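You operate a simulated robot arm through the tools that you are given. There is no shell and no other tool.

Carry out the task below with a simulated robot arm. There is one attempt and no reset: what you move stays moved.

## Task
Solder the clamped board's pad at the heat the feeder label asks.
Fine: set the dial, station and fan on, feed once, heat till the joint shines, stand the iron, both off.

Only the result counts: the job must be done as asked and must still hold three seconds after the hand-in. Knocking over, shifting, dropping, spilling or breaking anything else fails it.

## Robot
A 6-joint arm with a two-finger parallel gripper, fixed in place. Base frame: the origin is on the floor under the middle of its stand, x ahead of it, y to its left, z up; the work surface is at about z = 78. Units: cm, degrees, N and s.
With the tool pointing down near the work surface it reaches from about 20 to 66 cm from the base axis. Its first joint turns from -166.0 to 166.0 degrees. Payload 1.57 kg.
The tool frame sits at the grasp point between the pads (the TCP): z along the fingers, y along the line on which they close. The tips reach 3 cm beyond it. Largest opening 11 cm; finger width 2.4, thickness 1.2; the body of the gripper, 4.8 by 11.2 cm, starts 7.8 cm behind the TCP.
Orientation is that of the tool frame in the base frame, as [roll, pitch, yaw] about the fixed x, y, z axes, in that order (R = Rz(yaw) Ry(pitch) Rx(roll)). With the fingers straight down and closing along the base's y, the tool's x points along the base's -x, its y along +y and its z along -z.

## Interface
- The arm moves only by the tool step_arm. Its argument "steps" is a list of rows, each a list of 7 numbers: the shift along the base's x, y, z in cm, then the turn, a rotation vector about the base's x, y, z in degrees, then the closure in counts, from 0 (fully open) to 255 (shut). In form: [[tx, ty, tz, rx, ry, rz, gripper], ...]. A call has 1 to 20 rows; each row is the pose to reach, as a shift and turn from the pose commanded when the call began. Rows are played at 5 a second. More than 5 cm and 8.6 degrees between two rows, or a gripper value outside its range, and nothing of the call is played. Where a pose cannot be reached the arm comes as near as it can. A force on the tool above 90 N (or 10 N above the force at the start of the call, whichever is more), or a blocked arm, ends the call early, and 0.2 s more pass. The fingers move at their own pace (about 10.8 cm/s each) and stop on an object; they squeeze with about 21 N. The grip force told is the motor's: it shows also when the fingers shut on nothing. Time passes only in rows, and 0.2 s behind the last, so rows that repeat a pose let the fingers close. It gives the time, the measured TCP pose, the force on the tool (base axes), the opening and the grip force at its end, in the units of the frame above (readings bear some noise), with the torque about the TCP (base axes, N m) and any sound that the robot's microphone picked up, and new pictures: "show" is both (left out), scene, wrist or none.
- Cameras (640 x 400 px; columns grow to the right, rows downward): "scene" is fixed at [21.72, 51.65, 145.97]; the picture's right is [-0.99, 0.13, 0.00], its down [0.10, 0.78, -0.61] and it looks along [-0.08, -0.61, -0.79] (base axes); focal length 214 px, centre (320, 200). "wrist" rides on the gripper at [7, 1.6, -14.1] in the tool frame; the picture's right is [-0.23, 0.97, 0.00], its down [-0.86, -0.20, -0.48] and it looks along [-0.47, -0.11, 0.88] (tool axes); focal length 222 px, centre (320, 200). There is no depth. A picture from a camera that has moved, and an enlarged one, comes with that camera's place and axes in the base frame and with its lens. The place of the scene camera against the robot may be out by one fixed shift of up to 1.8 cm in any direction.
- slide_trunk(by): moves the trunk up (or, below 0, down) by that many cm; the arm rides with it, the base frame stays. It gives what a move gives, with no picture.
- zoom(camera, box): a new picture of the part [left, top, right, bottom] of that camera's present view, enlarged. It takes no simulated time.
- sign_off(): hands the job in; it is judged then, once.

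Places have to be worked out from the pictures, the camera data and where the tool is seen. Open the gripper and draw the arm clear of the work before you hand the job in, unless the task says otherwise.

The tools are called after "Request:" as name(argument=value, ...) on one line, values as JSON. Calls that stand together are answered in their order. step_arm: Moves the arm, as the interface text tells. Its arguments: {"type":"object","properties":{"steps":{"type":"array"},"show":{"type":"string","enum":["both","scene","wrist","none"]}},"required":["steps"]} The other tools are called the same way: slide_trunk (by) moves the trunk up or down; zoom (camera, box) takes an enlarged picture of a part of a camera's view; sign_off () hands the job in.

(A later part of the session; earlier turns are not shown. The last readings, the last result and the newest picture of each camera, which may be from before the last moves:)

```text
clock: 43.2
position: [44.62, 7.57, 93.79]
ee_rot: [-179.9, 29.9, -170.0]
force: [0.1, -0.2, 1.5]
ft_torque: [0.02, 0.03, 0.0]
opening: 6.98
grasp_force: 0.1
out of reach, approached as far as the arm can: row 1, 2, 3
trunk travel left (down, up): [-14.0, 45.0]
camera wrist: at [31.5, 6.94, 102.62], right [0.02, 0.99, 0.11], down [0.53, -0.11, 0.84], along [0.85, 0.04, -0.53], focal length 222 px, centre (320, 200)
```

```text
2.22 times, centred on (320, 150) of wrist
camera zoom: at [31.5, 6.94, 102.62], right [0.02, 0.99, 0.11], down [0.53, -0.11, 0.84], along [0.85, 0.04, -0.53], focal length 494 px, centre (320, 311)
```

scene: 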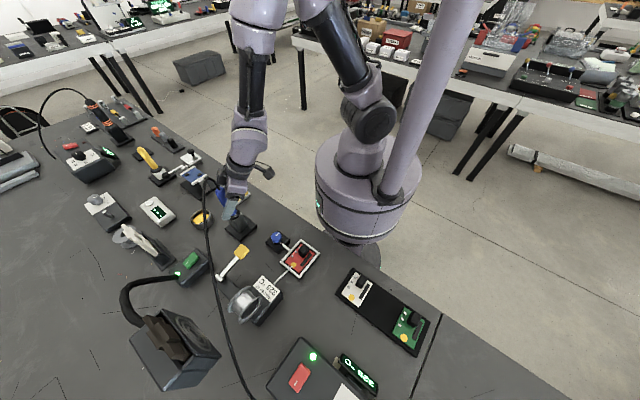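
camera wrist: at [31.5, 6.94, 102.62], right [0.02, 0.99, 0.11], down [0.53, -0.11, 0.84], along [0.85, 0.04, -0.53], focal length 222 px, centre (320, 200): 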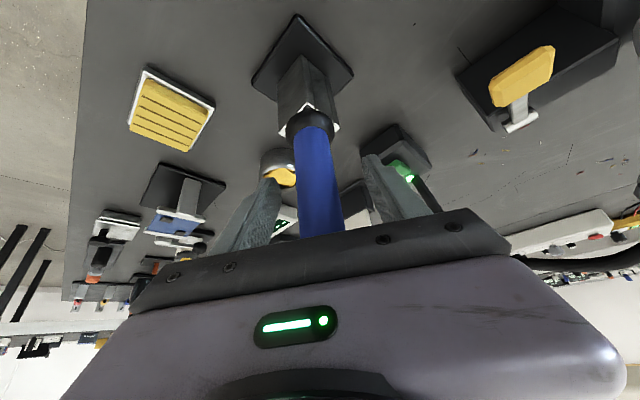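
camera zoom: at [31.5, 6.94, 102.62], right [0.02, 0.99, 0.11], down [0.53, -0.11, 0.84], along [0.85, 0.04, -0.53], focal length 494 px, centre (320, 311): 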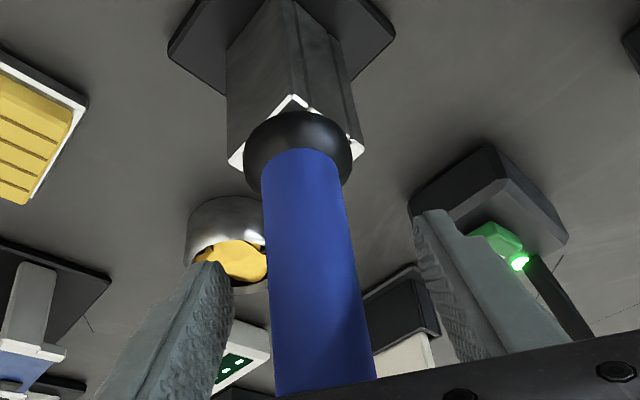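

The handle is centred between the fingers (about 2.7 cm thick). I close on it.

Request:
step_arm(steps=[[0, 0, 0, 0, 0, 0, 130], [0, 0, 0, 0, 0, 0, 165], [0, 0, 0, 0, 0, 0, 200], [0, 0, 0, 0, 0, 0, 230], [0, 0, 0, 0, 0, 0, 255], [0, 0, 0, 0, 0, 0, 255]], show="wrist")

Request:
zoom(camera="wrist", box=[220, 60, 420, 240])

```text
clock: 44.6
position: [44.66, 7.71, 93.74]
ee_rot: [-179.9, 29.9, -170.0]
force: [-0.3, 1.1, 0.6]
ft_torque: [0.09, 0.01, 0.06]
opening: 2.92
grasp_force: 20.8
trunk travel left (down, up): [-14.0, 45.0]
camera wrist: at [31.52, 6.93, 102.63], right [0.03, 0.99, 0.11], down [0.53, -0.11, 0.84], along [0.85, 0.04, -0.53], focal length 222 px, centre (320, 200)
```

wrist: 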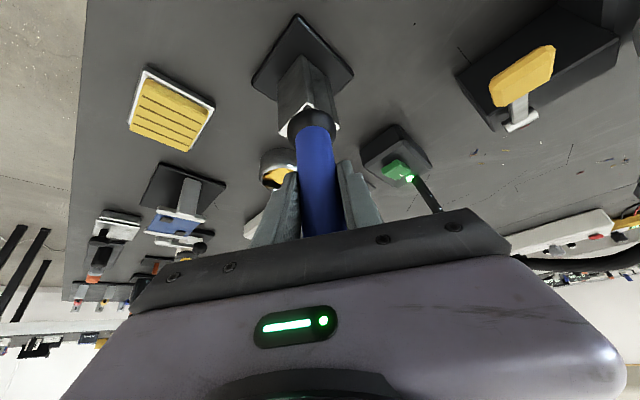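

```text
2.22 times, centred on (320, 150) of wrist
camera zoom: at [31.52, 6.93, 102.63], right [0.03, 0.99, 0.11], down [0.53, -0.11, 0.84], along [0.85, 0.04, -0.53], focal length 494 px, centre (320, 311)
```

zoom: 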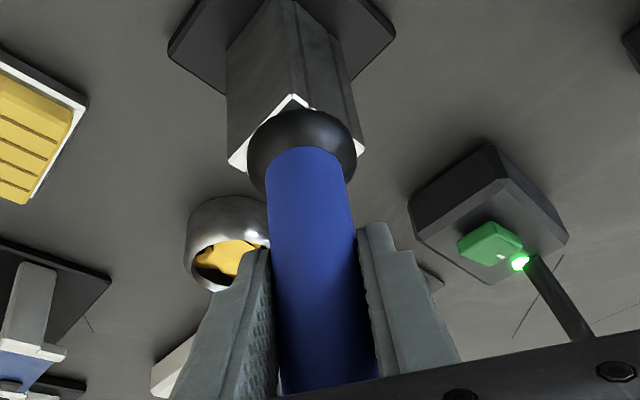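

The iron is held (2.92 cm, 21 N) with no side load. I lift it straight up with the trunk, first a little to check that it comes cleanly.

Request:
slide_trunk(by=3)

Request:
zoom(camera="wrist", box=[220, 20, 420, 220])

Request:
zoom(camera="scene", box=[170, 130, 300, 260])

```text
clock: 45.3
position: [44.68, 7.53, 96.85]
ee_rot: [-179.7, 30.0, -170.0]
force: [0.5, 0.5, -2.2]
ft_torque: [0.08, -0.02, 0.01]
opening: 2.9
grasp_force: 20.4
trunk travel left (down, up): [-17.0, 42.0]
```

```text
2.00 times, centred on (320, 120) of wrist
camera zoom: at [31.53, 6.94, 105.62], right [0.03, 0.99, 0.11], down [0.53, -0.11, 0.84], along [0.85, 0.04, -0.53], focal length 444 px, centre (320, 360)
```

zoom: 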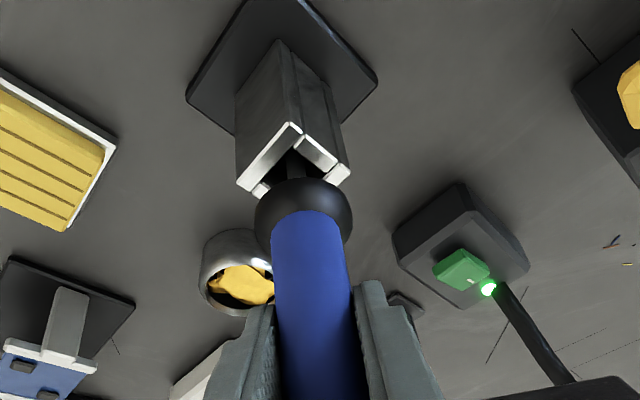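

```text
3.08 times, centred on (235, 195) of scene
camera zoom: at [21.72, 51.65, 145.97], right [-0.99, 0.13, 0.0], down [0.1, 0.78, -0.61], along [-0.08, -0.61, -0.79], focal length 660 px, centre (582, 215)
```

zoom: 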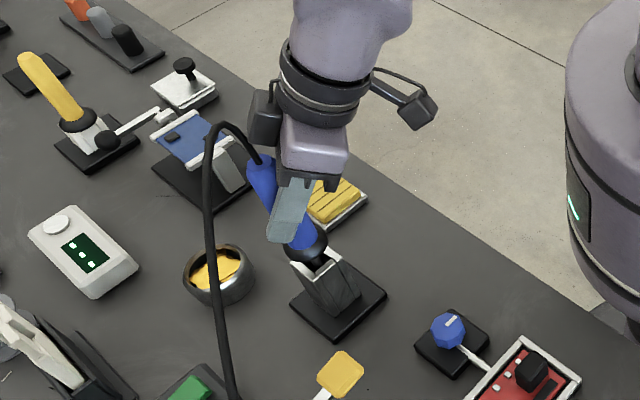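

It comes out cleanly and the stand stays put; the tool carries about 2 N. I raise a further 9 cm to clear the tip.

Request:
slide_trunk(by=9)

Request:
zoom(camera="wrist", box=[220, 0, 420, 200])

Request:
zoom(camera="scene", box=[170, 130, 300, 260])

```text
clock: 46.6
position: [44.71, 7.59, 105.86]
ee_rot: [-179.9, 30.0, -170.1]
force: [0.3, 0.4, -1.8]
ft_torque: [0.05, 0.0, -0.02]
opening: 2.91
grasp_force: 21.0
trunk travel left (down, up): [-26.0, 33.0]
```

```text
2.00 times, centred on (320, 100) of wrist
camera zoom: at [31.53, 6.94, 114.61], right [0.03, 0.99, 0.11], down [0.53, -0.11, 0.84], along [0.85, 0.04, -0.53], focal length 444 px, centre (320, 400)
```

zoom: 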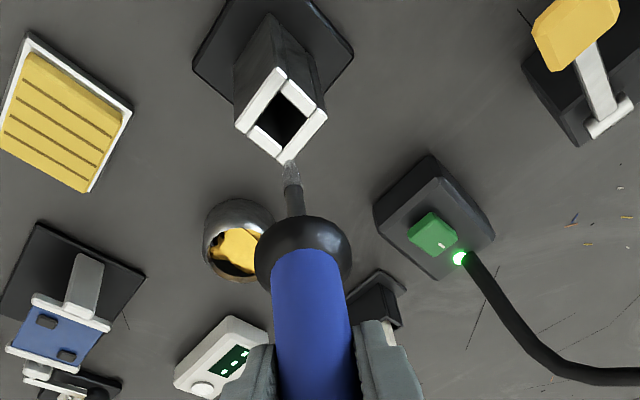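

```text
3.08 times, centred on (235, 195) of scene
camera zoom: at [21.72, 51.65, 145.97], right [-0.99, 0.13, 0.0], down [0.1, 0.78, -0.61], along [-0.08, -0.61, -0.79], focal length 660 px, centre (582, 215)
```

zoom: 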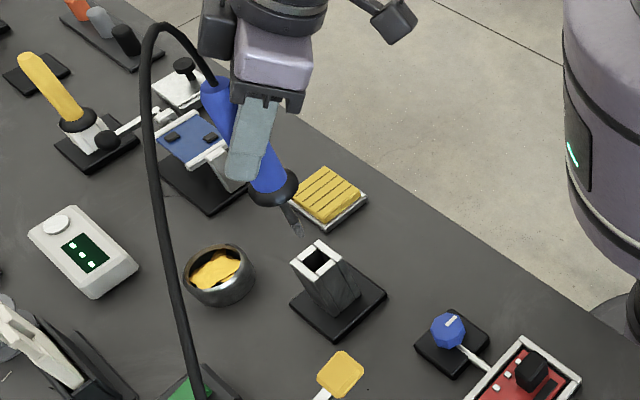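

The iron is out: its tip is about 14.2 cm below the TCP, hanging vertical. I first reduce the tool tilt to 18° (so the iron leans 12°) while raising the hand 7 cm, then lower the trunk by the same amount for better reach near the base.

Request:
step_arm(steps=[[0, 0, 2.5, -0.7, 3.9, 0, 255], [0, 0, 5, -1.4, 7.9, 0, 255], [0, 0, 7, -2.1, 11.8, 0, 255], [0, 0, 7, -2.1, 11.8, 0, 255]], show="scene")

Request:
slide_trunk(by=-7)

```text
clock: 47.6
position: [44.75, 7.31, 112.75]
ee_rot: [-179.9, 18.0, -170.0]
force: [-0.1, 0.9, -2.4]
ft_torque: [0.0, -0.04, 0.03]
opening: 2.92
grasp_force: 21.6
trunk travel left (down, up): [-26.0, 33.0]
```

scene: 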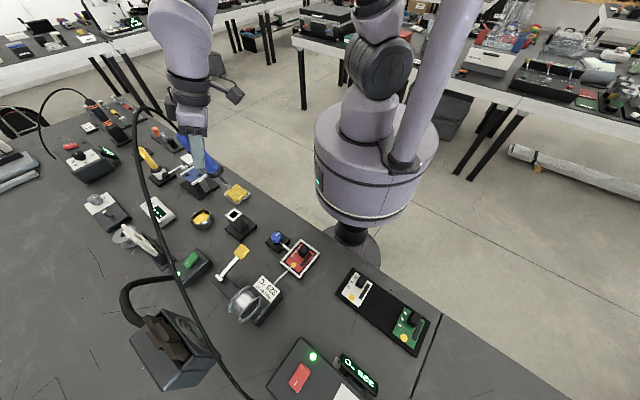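

```text
clock: 48.6
position: [44.85, 7.29, 105.72]
ee_rot: [-179.9, 18.1, -169.9]
force: [-0.7, 0.6, -0.8]
ft_torque: [0.0, -0.01, -0.01]
opening: 2.89
grasp_force: 20.3
trunk travel left (down, up): [-19.0, 40.0]
```

Now I carry the iron over to the pad at tip height ~91 cm while turning the hand by +32° so that it leans radially.

Request:
step_arm(steps=[[-2.7, 3.1, 0, 0, 0, 5.4, 255], [-5.3, 6.2, 0, 0, 0, 10.7, 255], [-8, 9.3, 0, 0, 0, 16, 255], [-10.6, 12.4, 0, 0, 0, 21.4, 255], [-13.3, 15.5, 0, 0, 0, 26.7, 255], [-15.9, 18.6, -0.5, 0, 0, 32, 255], [-15.9, 18.6, -0.5, 0, 0, 32, 255]], show="both")

Request:
zoom(camera="scene", box=[240, 190, 340, 290])

Request:
zoom(camera="wrist", box=[220, 0, 420, 200])

```text
clock: 50.2
position: [28.78, 25.9, 105.22]
ee_rot: [-179.9, 18.0, -137.9]
force: [0.3, 0.9, -0.8]
ft_torque: [0.03, 0.02, -0.01]
opening: 2.93
grasp_force: 21.2
trunk travel left (down, up): [-19.0, 40.0]
camera wrist: at [19.55, 19.84, 116.57], right [-0.49, 0.87, 0.07], down [0.63, 0.3, 0.72], along [0.6, 0.4, -0.69], focal length 222 px, centre (320, 200)
```

scene: 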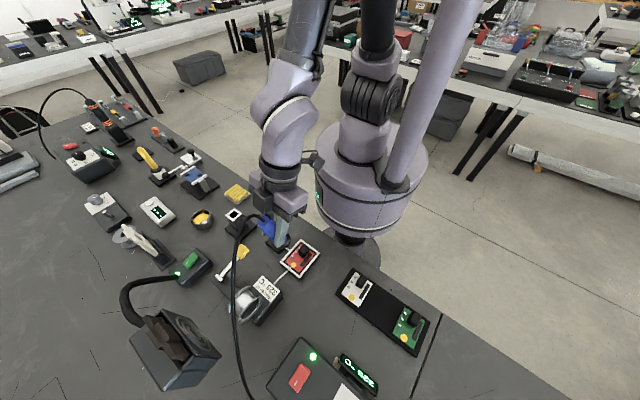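
wrist: 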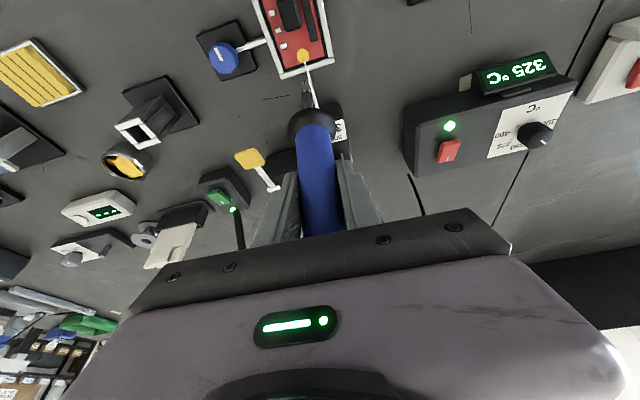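

```text
4.00 times, centred on (290, 240) of scene
camera zoom: at [21.72, 51.65, 145.97], right [-0.99, 0.13, 0.0], down [0.1, 0.78, -0.61], along [-0.08, -0.61, -0.79], focal length 858 px, centre (440, 40)
```

zoom: 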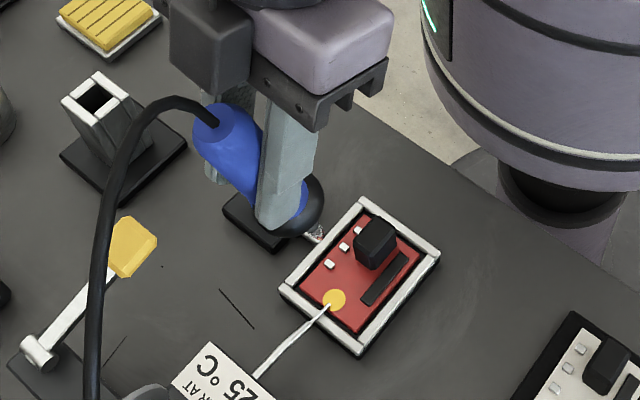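

```text
2.00 times, centred on (320, 100) of wrist
camera zoom: at [19.55, 19.84, 116.57], right [-0.49, 0.87, 0.07], down [0.63, 0.3, 0.72], along [0.6, 0.4, -0.69], focal length 444 px, centre (320, 400)
```

zoom: 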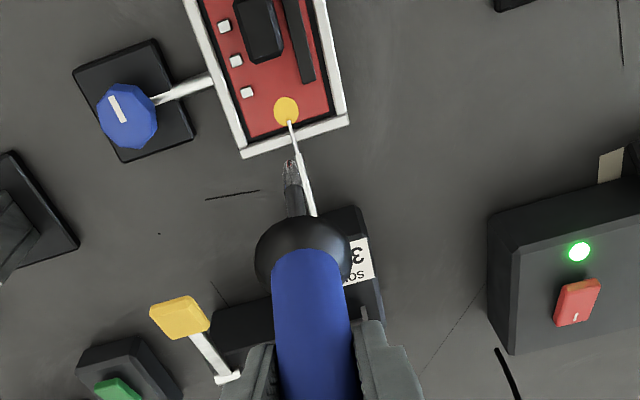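

Tip and pad agree within a few millimetres: the tip is over about (26.5, 24.0), the pad at (26.75, 24.1). I correct by +0.2 in x and then lower with the trunk to hover close above the pad.

Request:
step_arm(steps=[[0.2, 0.03, 0, 0, 0, 0, 255], [0.2, 0.03, 0, 0, 0, 0, 255]], show="none")

Request:
slide_trunk(by=-8)

Request:
zoom(camera="scene", box=[260, 210, 340, 290])

Request:
zoom(camera="wrist", box=[240, 0, 400, 160])

```text
clock: 50.9
position: [29.02, 25.97, 105.24]
ee_rot: [-179.9, 18.0, -138.0]
force: [0.4, 0.6, -2.6]
ft_torque: [0.0, 0.0, 0.02]
opening: 2.92
grasp_force: 21.0
trunk travel left (down, up): [-19.0, 40.0]
```

```text
clock: 52.0
position: [28.97, 25.91, 97.26]
ee_rot: [-179.8, 17.9, -138.0]
force: [-0.3, 0.0, -2.3]
ft_torque: [0.0, -0.07, -0.01]
opening: 2.93
grasp_force: 21.3
trunk travel left (down, up): [-11.0, 48.0]
```

```text
5.00 times, centred on (300, 250) of scene
camera zoom: at [21.72, 51.65, 145.97], right [-0.99, 0.13, 0.0], down [0.1, 0.78, -0.61], along [-0.08, -0.61, -0.79], focal length 1072 px, centre (420, -50)
```

zoom: 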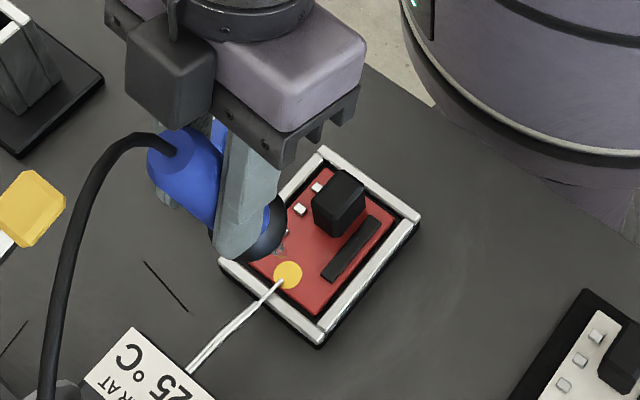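

```text
2.50 times, centred on (320, 80) of wrist
camera zoom: at [19.73, 19.87, 108.65], right [-0.49, 0.87, 0.07], down [0.63, 0.3, 0.72], along [0.6, 0.4, -0.69], focal length 555 px, centre (320, 500)
```

zoom: 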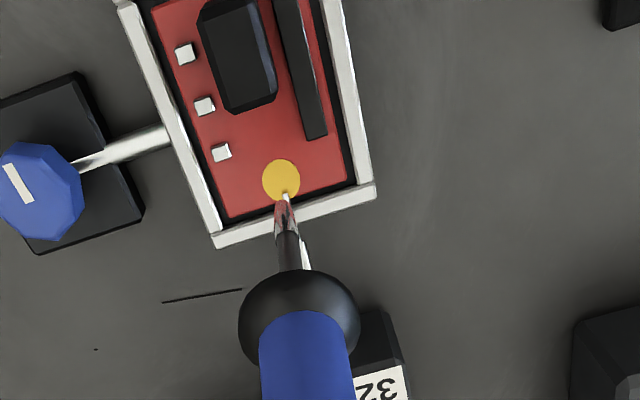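

The tip now hovers a few centimetres above the pad. I zoom in tighter on tip and pad in both views to judge the remaining height and offset.

Request:
zoom(camera="scene", box=[278, 240, 308, 270])

Request:
zoom(camera="wrist", box=[280, 50, 340, 110])

```text
13.33 times, centred on (293, 255) of scene
camera zoom: at [21.72, 51.65, 145.97], right [-0.99, 0.13, 0.0], down [0.1, 0.78, -0.61], along [-0.08, -0.61, -0.79], focal length 2860 px, centre (680, -533)
```

zoom: 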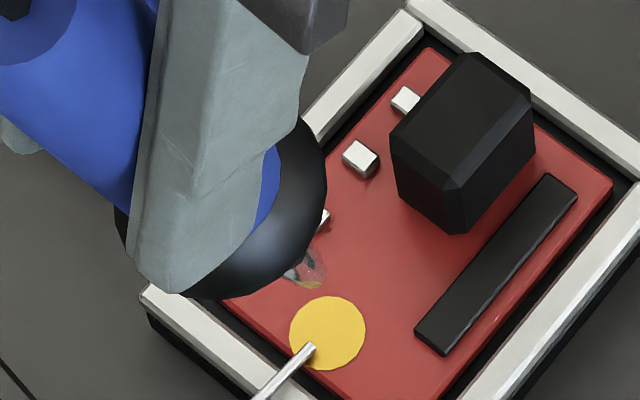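

```text
6.67 times, centred on (310, 80) of wrist
camera zoom: at [19.73, 19.87, 108.65], right [-0.49, 0.87, 0.07], down [0.63, 0.3, 0.72], along [0.6, 0.4, -0.69], focal length 1481 px, centre (387, 1000)
```

zoom: 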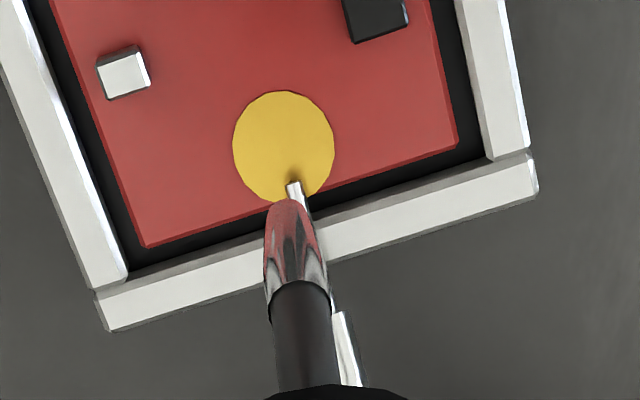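

Triangulated, the tip is at about (26.9, 24.2, 82.5) and the pad at (26.8, 24.15, 79.9): well aligned, about 2.5 cm to go. I lower 2 cm and then feel for contact.

Request:
slide_trunk(by=-1.9)

Request:
zoom(camera="scene", box=[278, 240, 308, 270])

Request:
zoom(camera="wrist", box=[280, 50, 340, 110])

```text
clock: 52.7
position: [28.87, 26.05, 95.36]
ee_rot: [-179.9, 18.0, -138.1]
force: [-0.4, -0.3, -1.6]
ft_torque: [0.01, 0.01, 0.02]
opening: 2.93
grasp_force: 21.1
trunk travel left (down, up): [-9.1, 49.9]
```

```text
13.33 times, centred on (293, 255) of scene
camera zoom: at [21.72, 51.65, 145.97], right [-0.99, 0.13, 0.0], down [0.1, 0.78, -0.61], along [-0.08, -0.61, -0.79], focal length 2860 px, centre (680, -533)
```

zoom: 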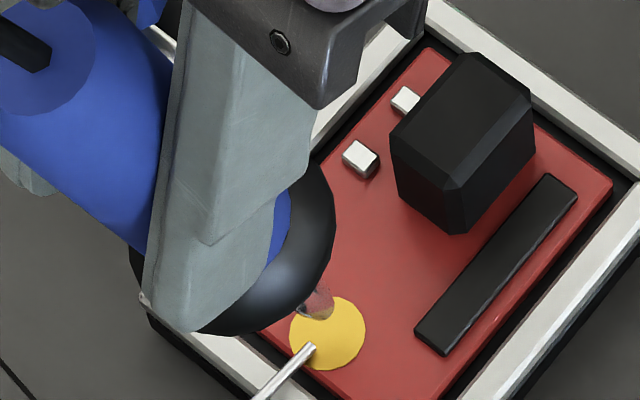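

```text
6.67 times, centred on (310, 80) of wrist
camera zoom: at [19.73, 19.87, 106.74], right [-0.49, 0.87, 0.07], down [0.63, 0.3, 0.72], along [0.6, 0.4, -0.69], focal length 1481 px, centre (387, 1000)
```

zoom: 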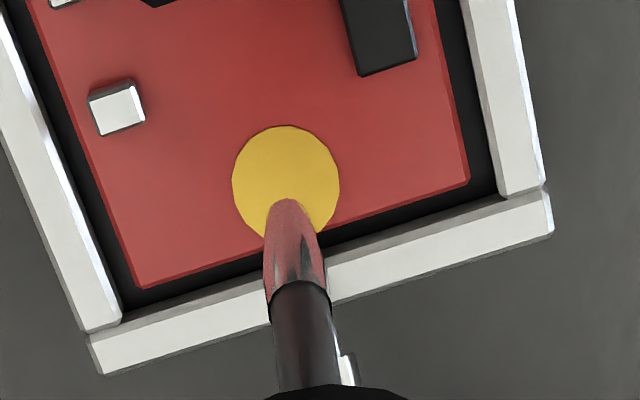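

Tip will land within about 2 mm of the pad centre, next to the wire end. I lower in small steps, watching the force.

Request:
slide_trunk(by=-0.4)

Request:
zoom(camera="scene", box=[278, 240, 308, 270])

Request:
zoom(camera="wrist", box=[280, 50, 340, 110])

```text
clock: 53.2
position: [29.13, 26.01, 95.04]
ee_rot: [-179.9, 18.0, -138.0]
force: [-0.4, 0.1, -1.8]
ft_torque: [0.02, -0.02, 0.03]
opening: 2.9
grasp_force: 20.8
trunk travel left (down, up): [-8.7, 50.3]
```

```text
13.33 times, centred on (293, 255) of scene
camera zoom: at [21.72, 51.65, 145.97], right [-0.99, 0.13, 0.0], down [0.1, 0.78, -0.61], along [-0.08, -0.61, -0.79], focal length 2860 px, centre (680, -533)
```

zoom: 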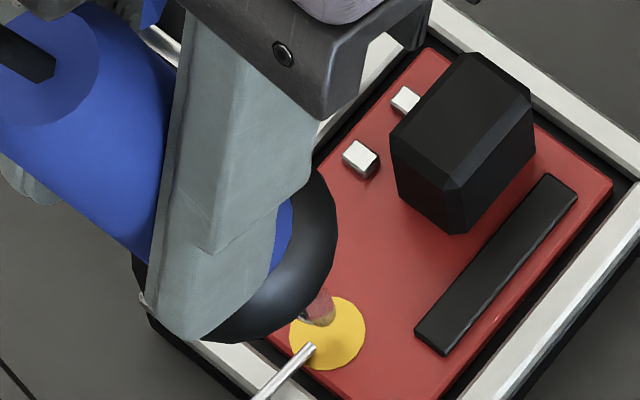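

```text
6.67 times, centred on (310, 80) of wrist
camera zoom: at [19.73, 19.88, 106.34], right [-0.49, 0.87, 0.07], down [0.63, 0.3, 0.72], along [0.6, 0.4, -0.69], focal length 1481 px, centre (387, 1000)
```

zoom: 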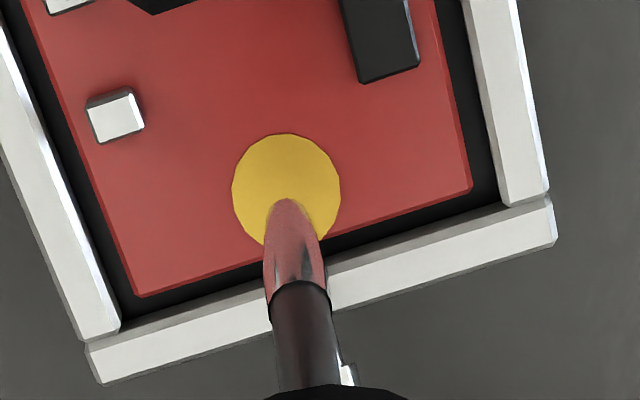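

Not touching yet (force unchanged at −1.8 N). Another 3 mm.

Request:
slide_trunk(by=-0.3)

Request:
zoom(camera="scene", box=[278, 240, 308, 270])

Request:
zoom(camera="wrist", box=[280, 50, 340, 110])

```text
clock: 53.7
position: [28.97, 26.03, 94.71]
ee_rot: [-179.8, 18.0, -138.0]
force: [0.5, -0.9, -2.7]
ft_torque: [0.0, 0.01, 0.02]
opening: 2.91
grasp_force: 20.7
trunk travel left (down, up): [-8.4, 50.6]
```

```text
13.33 times, centred on (293, 255) of scene
camera zoom: at [21.72, 51.65, 145.97], right [-0.99, 0.13, 0.0], down [0.1, 0.78, -0.61], along [-0.08, -0.61, -0.79], focal length 2860 px, centre (680, -533)
```

zoom: 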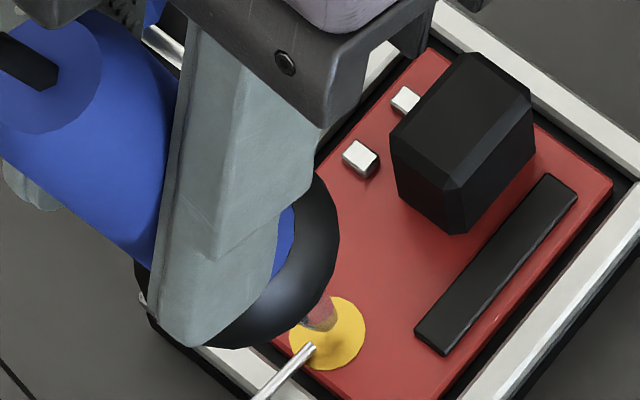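

```text
6.67 times, centred on (310, 80) of wrist
camera zoom: at [19.73, 19.88, 106.04], right [-0.49, 0.87, 0.07], down [0.63, 0.3, 0.72], along [0.6, 0.4, -0.69], focal length 1481 px, centre (387, 1000)
```

zoom: 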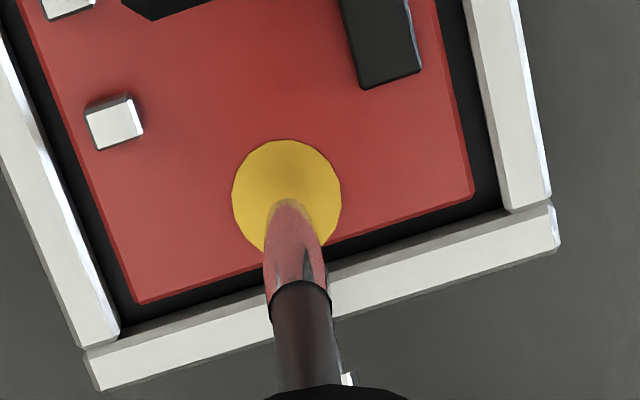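

The tip's shadow is closing on its end, so contact is near. Two more millimetres.

Request:
slide_trunk(by=-0.2)

Request:
zoom(camera="scene", box=[278, 240, 308, 270])

Request:
zoom(camera="wrist", box=[280, 50, 340, 110])

```text
clock: 54.2
position: [28.97, 25.97, 94.51]
ee_rot: [-179.8, 18.0, -138.0]
force: [-0.7, 0.7, -1.9]
ft_torque: [0.01, -0.01, 0.03]
opening: 2.91
grasp_force: 20.9
trunk travel left (down, up): [-8.2, 50.8]
```

```text
13.33 times, centred on (293, 255) of scene
camera zoom: at [21.72, 51.65, 145.97], right [-0.99, 0.13, 0.0], down [0.1, 0.78, -0.61], along [-0.08, -0.61, -0.79], focal length 2860 px, centre (680, -533)
```

zoom: 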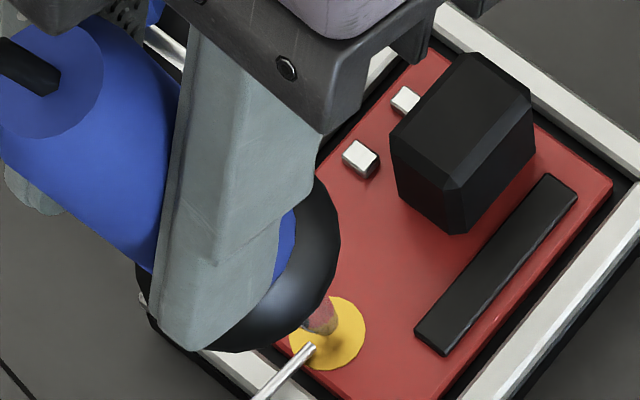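

```text
6.67 times, centred on (310, 80) of wrist
camera zoom: at [19.73, 19.88, 105.84], right [-0.49, 0.87, 0.07], down [0.63, 0.3, 0.72], along [0.6, 0.4, -0.69], focal length 1481 px, centre (387, 1000)
```

zoom: 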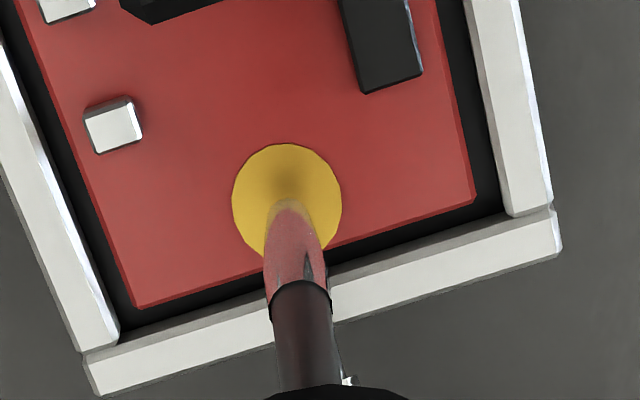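

Still no touch force; the gap looks like 1–2 mm. Another 2 mm.

Request:
slide_trunk(by=-0.2)

Request:
zoom(camera="scene", box=[278, 240, 308, 270])

Request:
zoom(camera="wrist", box=[280, 50, 340, 110])

```text
clock: 54.8
position: [29.04, 26.0, 94.3]
ee_rot: [-179.9, 18.0, -137.9]
force: [1.2, 0.0, -2.2]
ft_torque: [0.02, -0.01, 0.0]
opening: 2.91
grasp_force: 20.7
trunk travel left (down, up): [-8.0, 51.0]
```

```text
13.33 times, centred on (293, 255) of scene
camera zoom: at [21.72, 51.65, 145.97], right [-0.99, 0.13, 0.0], down [0.1, 0.78, -0.61], along [-0.08, -0.61, -0.79], focal length 2860 px, centre (680, -533)
```

zoom: 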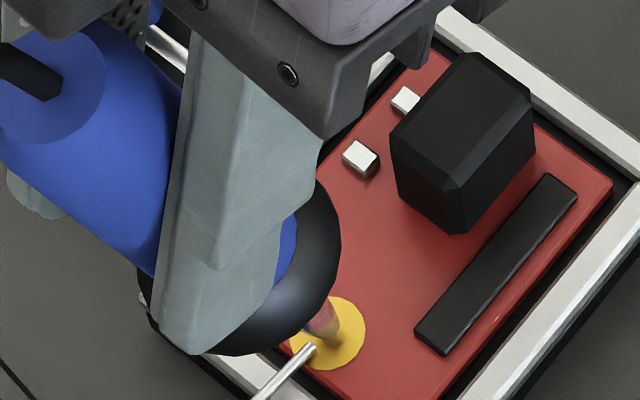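

```text
6.67 times, centred on (310, 80) of wrist
camera zoom: at [19.73, 19.88, 105.64], right [-0.49, 0.87, 0.07], down [0.63, 0.3, 0.72], along [0.6, 0.4, -0.69], focal length 1481 px, centre (387, 1000)
```

zoom: 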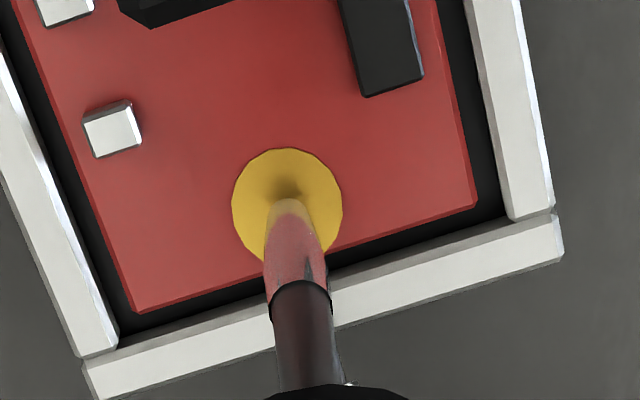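

The tip mirrors the pad and is nearly on it, force still only the iron's weight. I lower a further 1.5 mm.

Request:
slide_trunk(by=-0.15)

Request:
zoom(camera="scene", box=[278, 240, 308, 270])

Request:
zoom(camera="wrist", box=[280, 50, 340, 110])

```text
clock: 55.3
position: [28.93, 25.99, 94.28]
ee_rot: [-179.9, 18.0, -138.0]
force: [-0.5, 0.3, -1.7]
ft_torque: [0.02, -0.01, 0.03]
opening: 2.91
grasp_force: 21.3
trunk travel left (down, up): [-7.8, 51.2]
```

```text
13.33 times, centred on (293, 255) of scene
camera zoom: at [21.72, 51.65, 145.97], right [-0.99, 0.13, 0.0], down [0.1, 0.78, -0.61], along [-0.08, -0.61, -0.79], focal length 2860 px, centre (680, -533)
```

zoom: 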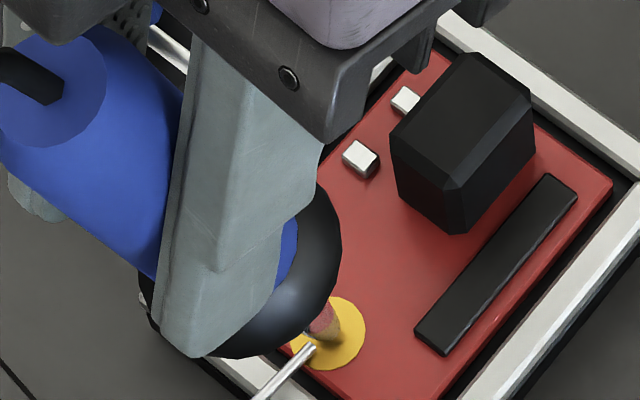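

```text
6.67 times, centred on (310, 80) of wrist
camera zoom: at [19.73, 19.88, 105.49], right [-0.49, 0.87, 0.07], down [0.63, 0.3, 0.72], along [0.6, 0.4, -0.69], focal length 1481 px, centre (387, 1000)
```

zoom: 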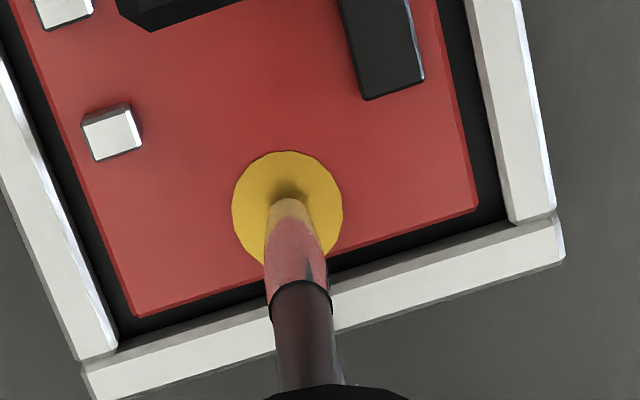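

Still just shy of contact. I go down another 1.5 mm.

Request:
slide_trunk(by=-0.15)

Request:
zoom(camera="scene", box=[278, 240, 308, 270])

Request:
zoom(camera="wrist", box=[295, 65, 325, 95])

```text
clock: 55.8
position: [29.01, 26.05, 94.07]
ee_rot: [-179.9, 18.1, -137.9]
force: [0.3, 0.3, -2.8]
ft_torque: [0.0, 0.01, -0.03]
opening: 2.94
grasp_force: 21.3
trunk travel left (down, up): [-7.7, 51.3]
```

```text
13.33 times, centred on (293, 255) of scene
camera zoom: at [21.72, 51.65, 145.97], right [-0.99, 0.13, 0.0], down [0.1, 0.78, -0.61], along [-0.08, -0.61, -0.79], focal length 2860 px, centre (680, -533)
```

zoom: 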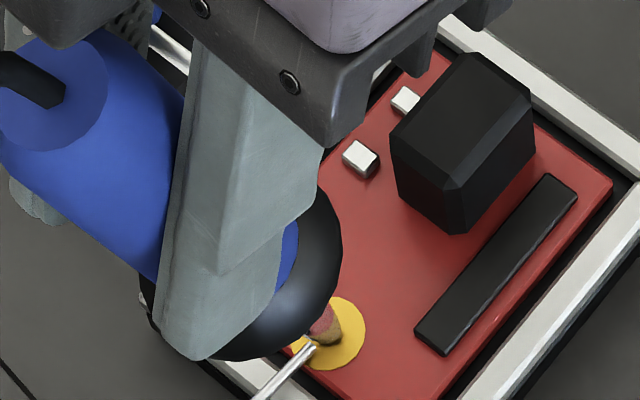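

```text
13.33 times, centred on (310, 80) of wrist
camera zoom: at [19.73, 19.88, 105.34], right [-0.49, 0.87, 0.07], down [0.63, 0.3, 0.72], along [0.6, 0.4, -0.69], focal length 2962 px, centre (453, 1800)
```

zoom: 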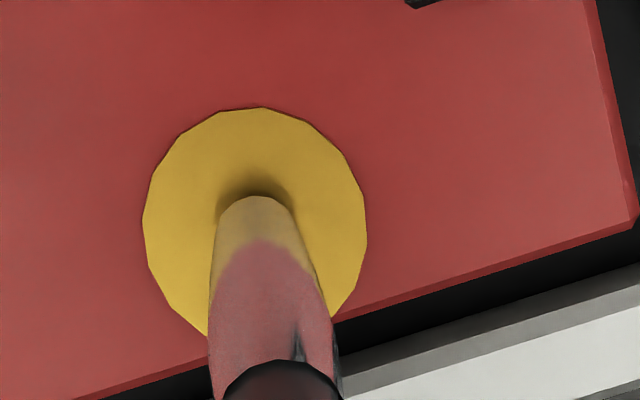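

The tip hangs a millimetre or so above the pad by the shadow. I lower again by 1.5 mm.

Request:
slide_trunk(by=-0.15)

Request:
zoom(camera="scene", box=[278, 240, 308, 270])

Request:
zoom(camera="wrist", box=[295, 65, 325, 95])

```text
clock: 56.3
position: [28.99, 25.96, 93.85]
ee_rot: [-180.0, 17.9, -137.9]
force: [0.6, -0.1, -1.4]
ft_torque: [0.04, 0.0, 0.02]
opening: 2.91
grasp_force: 21.0
trunk travel left (down, up): [-7.5, 51.5]
```

```text
13.33 times, centred on (293, 255) of scene
camera zoom: at [21.72, 51.65, 145.97], right [-0.99, 0.13, 0.0], down [0.1, 0.78, -0.61], along [-0.08, -0.61, -0.79], focal length 2860 px, centre (680, -533)
```

zoom: 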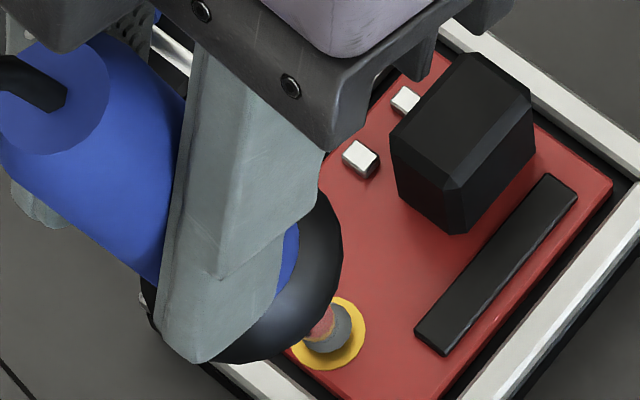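

```text
13.33 times, centred on (310, 80) of wrist
camera zoom: at [19.73, 19.88, 105.19], right [-0.49, 0.87, 0.07], down [0.63, 0.3, 0.72], along [0.6, 0.4, -0.69], focal length 2962 px, centre (453, 1800)
```

zoom: 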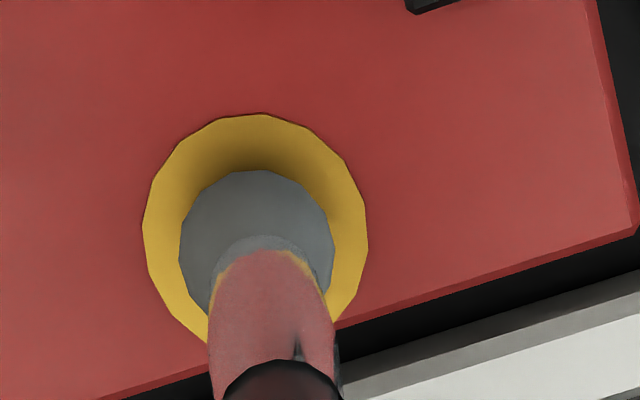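

The solder has melted into a dull grey blob on the pad. I hold the iron still and watch for the joint to shine.

Request:
step_arm(steps=[[0, 0, 0, 0, 0, 0, 255], [0, 0, 0, 0, 0, 0, 255]], show="none")

Request:
zoom(camera="scene", box=[278, 240, 308, 270])

Request:
zoom(camera="wrist", box=[295, 65, 325, 95])

```text
clock: 56.9
position: [28.99, 25.92, 93.83]
ee_rot: [-179.9, 18.1, -138.0]
force: [0.0, 0.1, -2.1]
ft_torque: [-0.01, 0.0, 0.0]
opening: 2.92
grasp_force: 20.8
trunk travel left (down, up): [-7.5, 51.5]
```

```text
13.33 times, centred on (293, 255) of scene
camera zoom: at [21.72, 51.65, 145.97], right [-0.99, 0.13, 0.0], down [0.1, 0.78, -0.61], along [-0.08, -0.61, -0.79], focal length 2860 px, centre (680, -533)
```

zoom: 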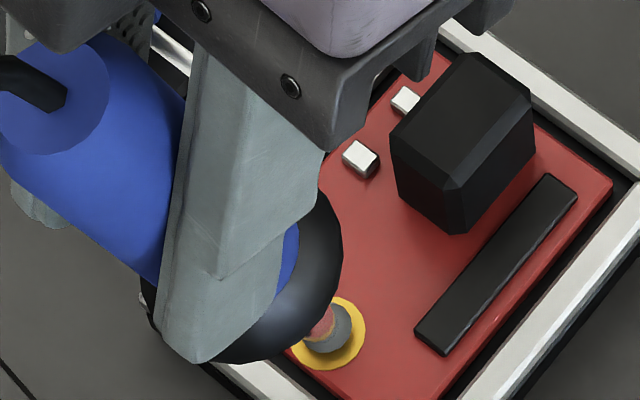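

```text
13.33 times, centred on (310, 80) of wrist
camera zoom: at [19.73, 19.88, 105.19], right [-0.49, 0.87, 0.07], down [0.63, 0.3, 0.72], along [0.6, 0.4, -0.69], focal length 2962 px, centre (453, 1800)
```

zoom: 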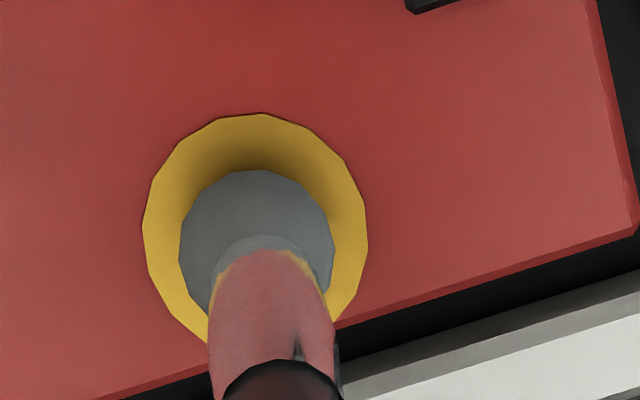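

The joint is still dull. I keep holding for another half second and look again.

Request:
step_arm(steps=[[0, 0, 0, 0, 0, 0, 255], [0, 0, 0, 0, 0, 0, 255]], show="none")

Request:
zoom(camera="scene", box=[278, 240, 308, 270])

Request:
zoom(camera="wrist", box=[295, 65, 325, 95])

```text
clock: 57.5
position: [28.96, 26.1, 93.98]
ee_rot: [-179.7, 18.0, -138.1]
force: [0.0, -0.5, -1.8]
ft_torque: [0.05, 0.01, 0.03]
opening: 2.91
grasp_force: 21.4
trunk travel left (down, up): [-7.5, 51.5]
```

```text
13.33 times, centred on (293, 255) of scene
camera zoom: at [21.72, 51.65, 145.97], right [-0.99, 0.13, 0.0], down [0.1, 0.78, -0.61], along [-0.08, -0.61, -0.79], focal length 2860 px, centre (680, -533)
```

zoom: 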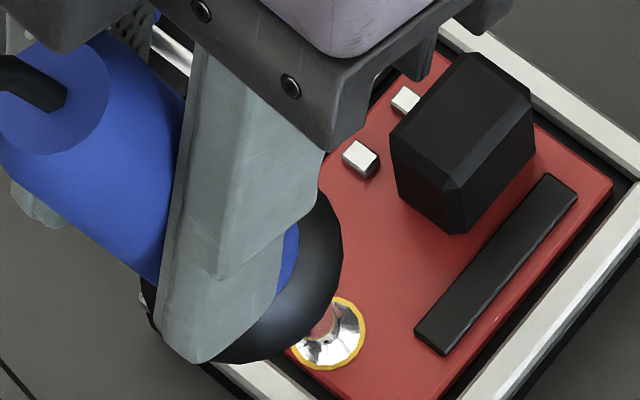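

```text
13.33 times, centred on (310, 80) of wrist
camera zoom: at [19.73, 19.88, 105.19], right [-0.49, 0.87, 0.07], down [0.63, 0.3, 0.72], along [0.6, 0.4, -0.69], focal length 2962 px, centre (453, 1800)
```

zoom: 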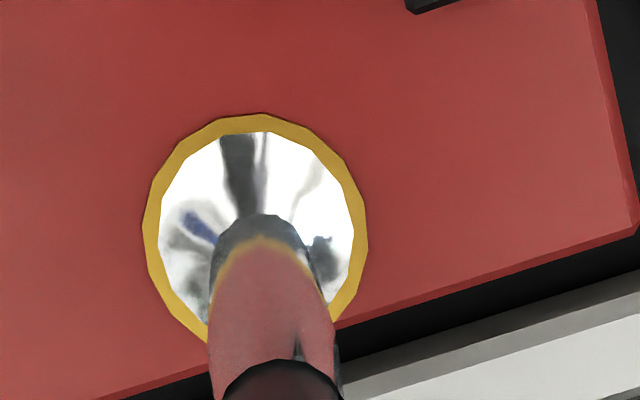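

The joint shines. I lift the iron straight off at once with the trunk.

Request:
slide_trunk(by=11.5)

Request:
zoom(camera="scene", box=[260, 210, 340, 290])

Request:
zoom(camera="wrist", box=[220, 0, 420, 200])

```text
clock: 59.0
position: [28.95, 26.01, 105.31]
ee_rot: [-179.8, 18.1, -138.0]
force: [0.2, -0.2, -2.5]
ft_torque: [-0.01, -0.05, -0.02]
opening: 2.9
grasp_force: 21.3
trunk travel left (down, up): [-19.0, 40.0]
```

```text
5.00 times, centred on (300, 250) of scene
camera zoom: at [21.72, 51.65, 145.97], right [-0.99, 0.13, 0.0], down [0.1, 0.78, -0.61], along [-0.08, -0.61, -0.79], focal length 1072 px, centre (420, -50)
```

zoom: 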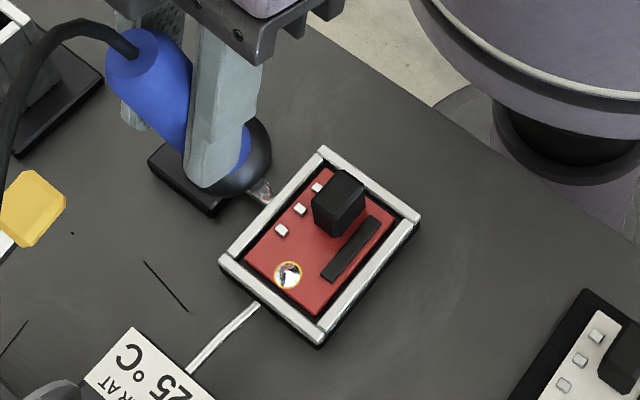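

```text
2.00 times, centred on (320, 100) of wrist
camera zoom: at [19.73, 19.88, 116.68], right [-0.49, 0.87, 0.07], down [0.63, 0.3, 0.72], along [0.6, 0.4, -0.69], focal length 444 px, centre (320, 400)
```

zoom: 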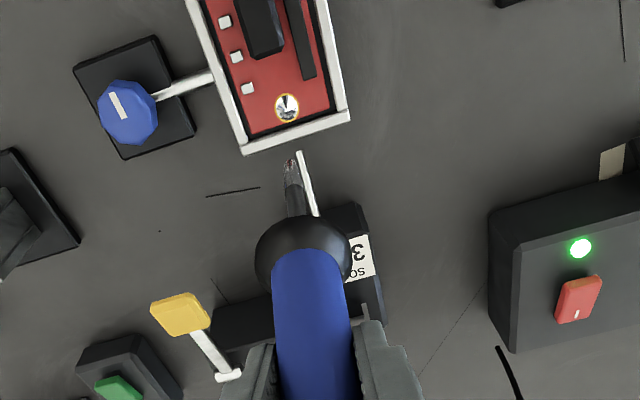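

The joint stays bright and round. I retrace the exact path with the iron back to the stand, first the horizontal carry with the −32° turn.

Request:
step_arm(steps=[[2.6, -3.13, 0.5, 0, 0, -5.4, 255], [5.2, -6.23, 0.5, 0, 0, -10.7, 255], [7.9, -9.33, 0.5, 0, 0, -16, 255], [10.5, -12.43, 0.5, 0, 0, -21.4, 255], [13.1, -15.53, 0.5, 0, 0, -26.7, 255], [15.7, -18.63, 0.5, 0, 0, -32, 255], [15.7, -18.63, 0.5, 0, 0, -32, 255]], show="none")

Request:
slide_trunk(by=7)

Request:
step_arm(steps=[[0, 0, 0, 0.7, -3.9, 0, 255], [0, 0, -2, 1.4, -7.9, 0, 255], [0, 0, -4.5, 2.1, -11.8, 0, 255], [0, 0, -7, 2.1, -11.8, 0, 255], [0, 0, -7, 2.1, -11.8, 0, 255]], show="both")

Request:
zoom(camera="wrist", box=[220, 0, 420, 200])

Request:
zoom(camera="scene", box=[170, 130, 300, 260])

```text
clock: 60.6
position: [44.76, 7.39, 105.81]
ee_rot: [-179.9, 18.0, -170.0]
force: [-0.1, -0.8, -3.0]
ft_torque: [0.01, 0.0, 0.03]
opening: 2.91
grasp_force: 20.6
trunk travel left (down, up): [-19.0, 40.0]
```

```text
clock: 61.6
position: [44.91, 7.46, 112.83]
ee_rot: [-179.9, 18.0, -170.0]
force: [0.6, 0.4, -1.9]
ft_torque: [-0.01, 0.01, 0.03]
opening: 2.92
grasp_force: 20.7
trunk travel left (down, up): [-26.0, 33.0]
```

```text
clock: 62.8
position: [44.88, 7.34, 105.74]
ee_rot: [-179.9, 29.9, -170.0]
force: [-0.1, 0.7, -1.1]
ft_torque: [-0.02, 0.04, 0.01]
opening: 2.89
grasp_force: 21.0
trunk travel left (down, up): [-26.0, 33.0]
camera wrist: at [31.72, 6.67, 114.61], right [0.03, 0.99, 0.11], down [0.53, -0.11, 0.84], along [0.85, 0.04, -0.53], focal length 222 px, centre (320, 200)
```

scene: 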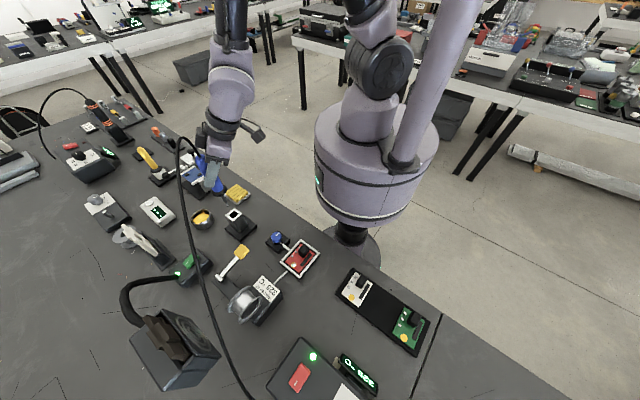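
wrist: 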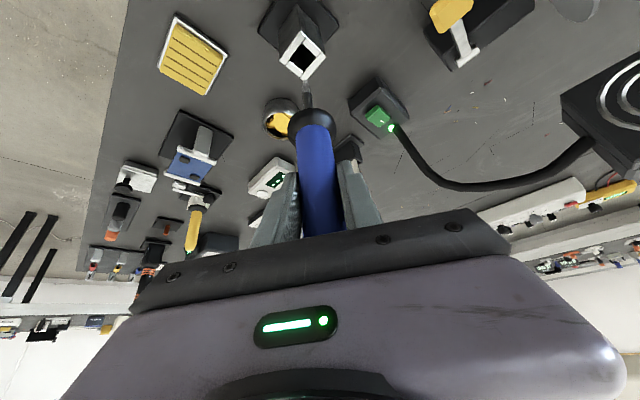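

```text
2.00 times, centred on (320, 100) of wrist
camera zoom: at [31.72, 6.67, 114.61], right [0.03, 0.99, 0.11], down [0.53, -0.11, 0.84], along [0.85, 0.04, -0.53], focal length 444 px, centre (320, 400)
```

zoom: 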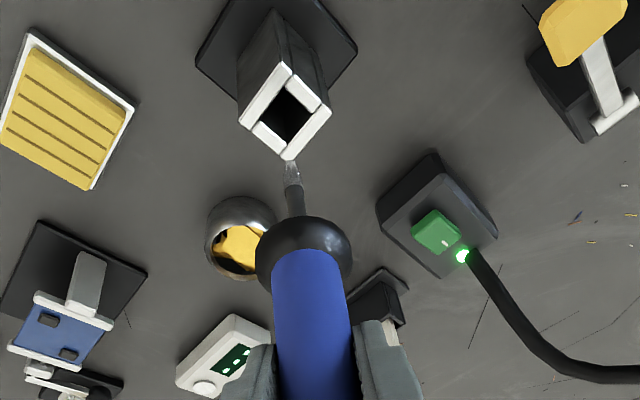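

```text
3.08 times, centred on (235, 195) of scene
camera zoom: at [21.72, 51.65, 145.97], right [-0.99, 0.13, 0.0], down [0.1, 0.78, -0.61], along [-0.08, -0.61, -0.79], focal length 660 px, centre (582, 215)
```

zoom: 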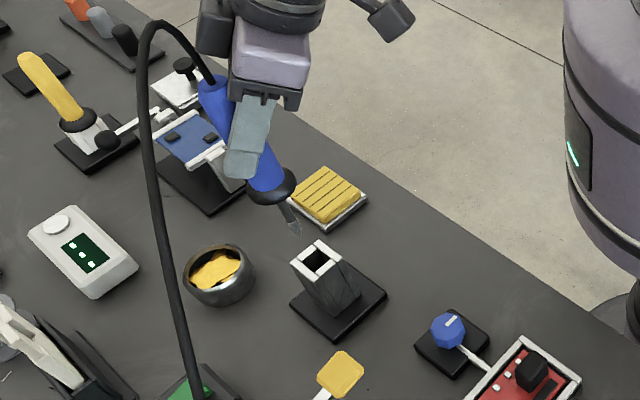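

The pose is off the pick-up pose by (+0.19, −0.27) going by the camera's place. I correct that so the tip hangs exactly over the stand's mouth.

Request:
step_arm(steps=[[-0.19, 0.27, 0, 0, 0, 0, 255], [-0.19, 0.27, 0, 0, 0, 0, 255], [-0.19, 0.27, 0, 0, 0, 0, 255]], show="wrist")

Request:
zoom(camera="wrist", box=[220, 0, 420, 200])

Request:
zoom(camera="scene", box=[170, 130, 300, 260])

```text
clock: 63.6
position: [44.7, 7.56, 105.85]
ee_rot: [-180.0, 30.0, -170.0]
force: [0.3, 0.0, -1.1]
ft_torque: [-0.01, -0.04, -0.01]
opening: 2.9
grasp_force: 21.0
trunk travel left (down, up): [-26.0, 33.0]
camera wrist: at [31.55, 6.93, 114.66], right [0.03, 0.99, 0.11], down [0.53, -0.11, 0.84], along [0.85, 0.04, -0.53], focal length 222 px, centre (320, 200)
```

wrist: 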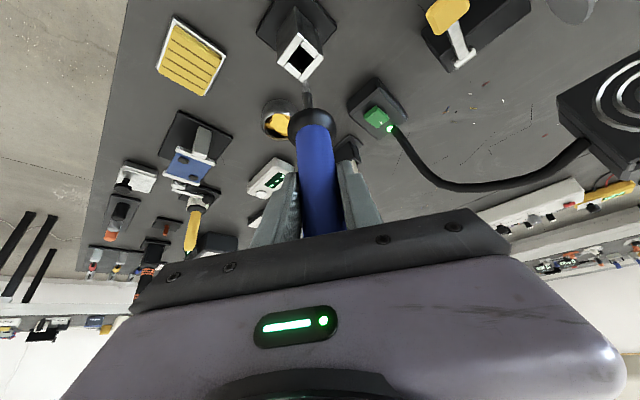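

```text
2.00 times, centred on (320, 100) of wrist
camera zoom: at [31.55, 6.93, 114.66], right [0.03, 0.99, 0.11], down [0.53, -0.11, 0.84], along [0.85, 0.04, -0.53], focal length 444 px, centre (320, 400)
```

zoom: 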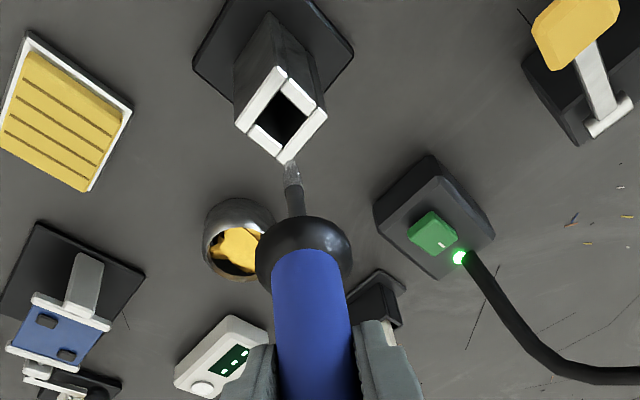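

```text
3.08 times, centred on (235, 195) of scene
camera zoom: at [21.72, 51.65, 145.97], right [-0.99, 0.13, 0.0], down [0.1, 0.78, -0.61], along [-0.08, -0.61, -0.79], focal length 660 px, centre (582, 215)
```

zoom: 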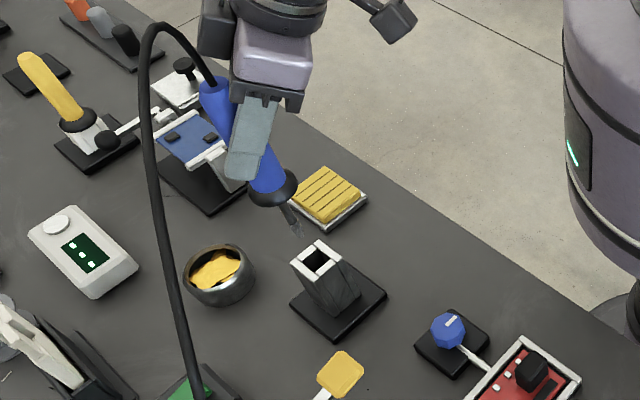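

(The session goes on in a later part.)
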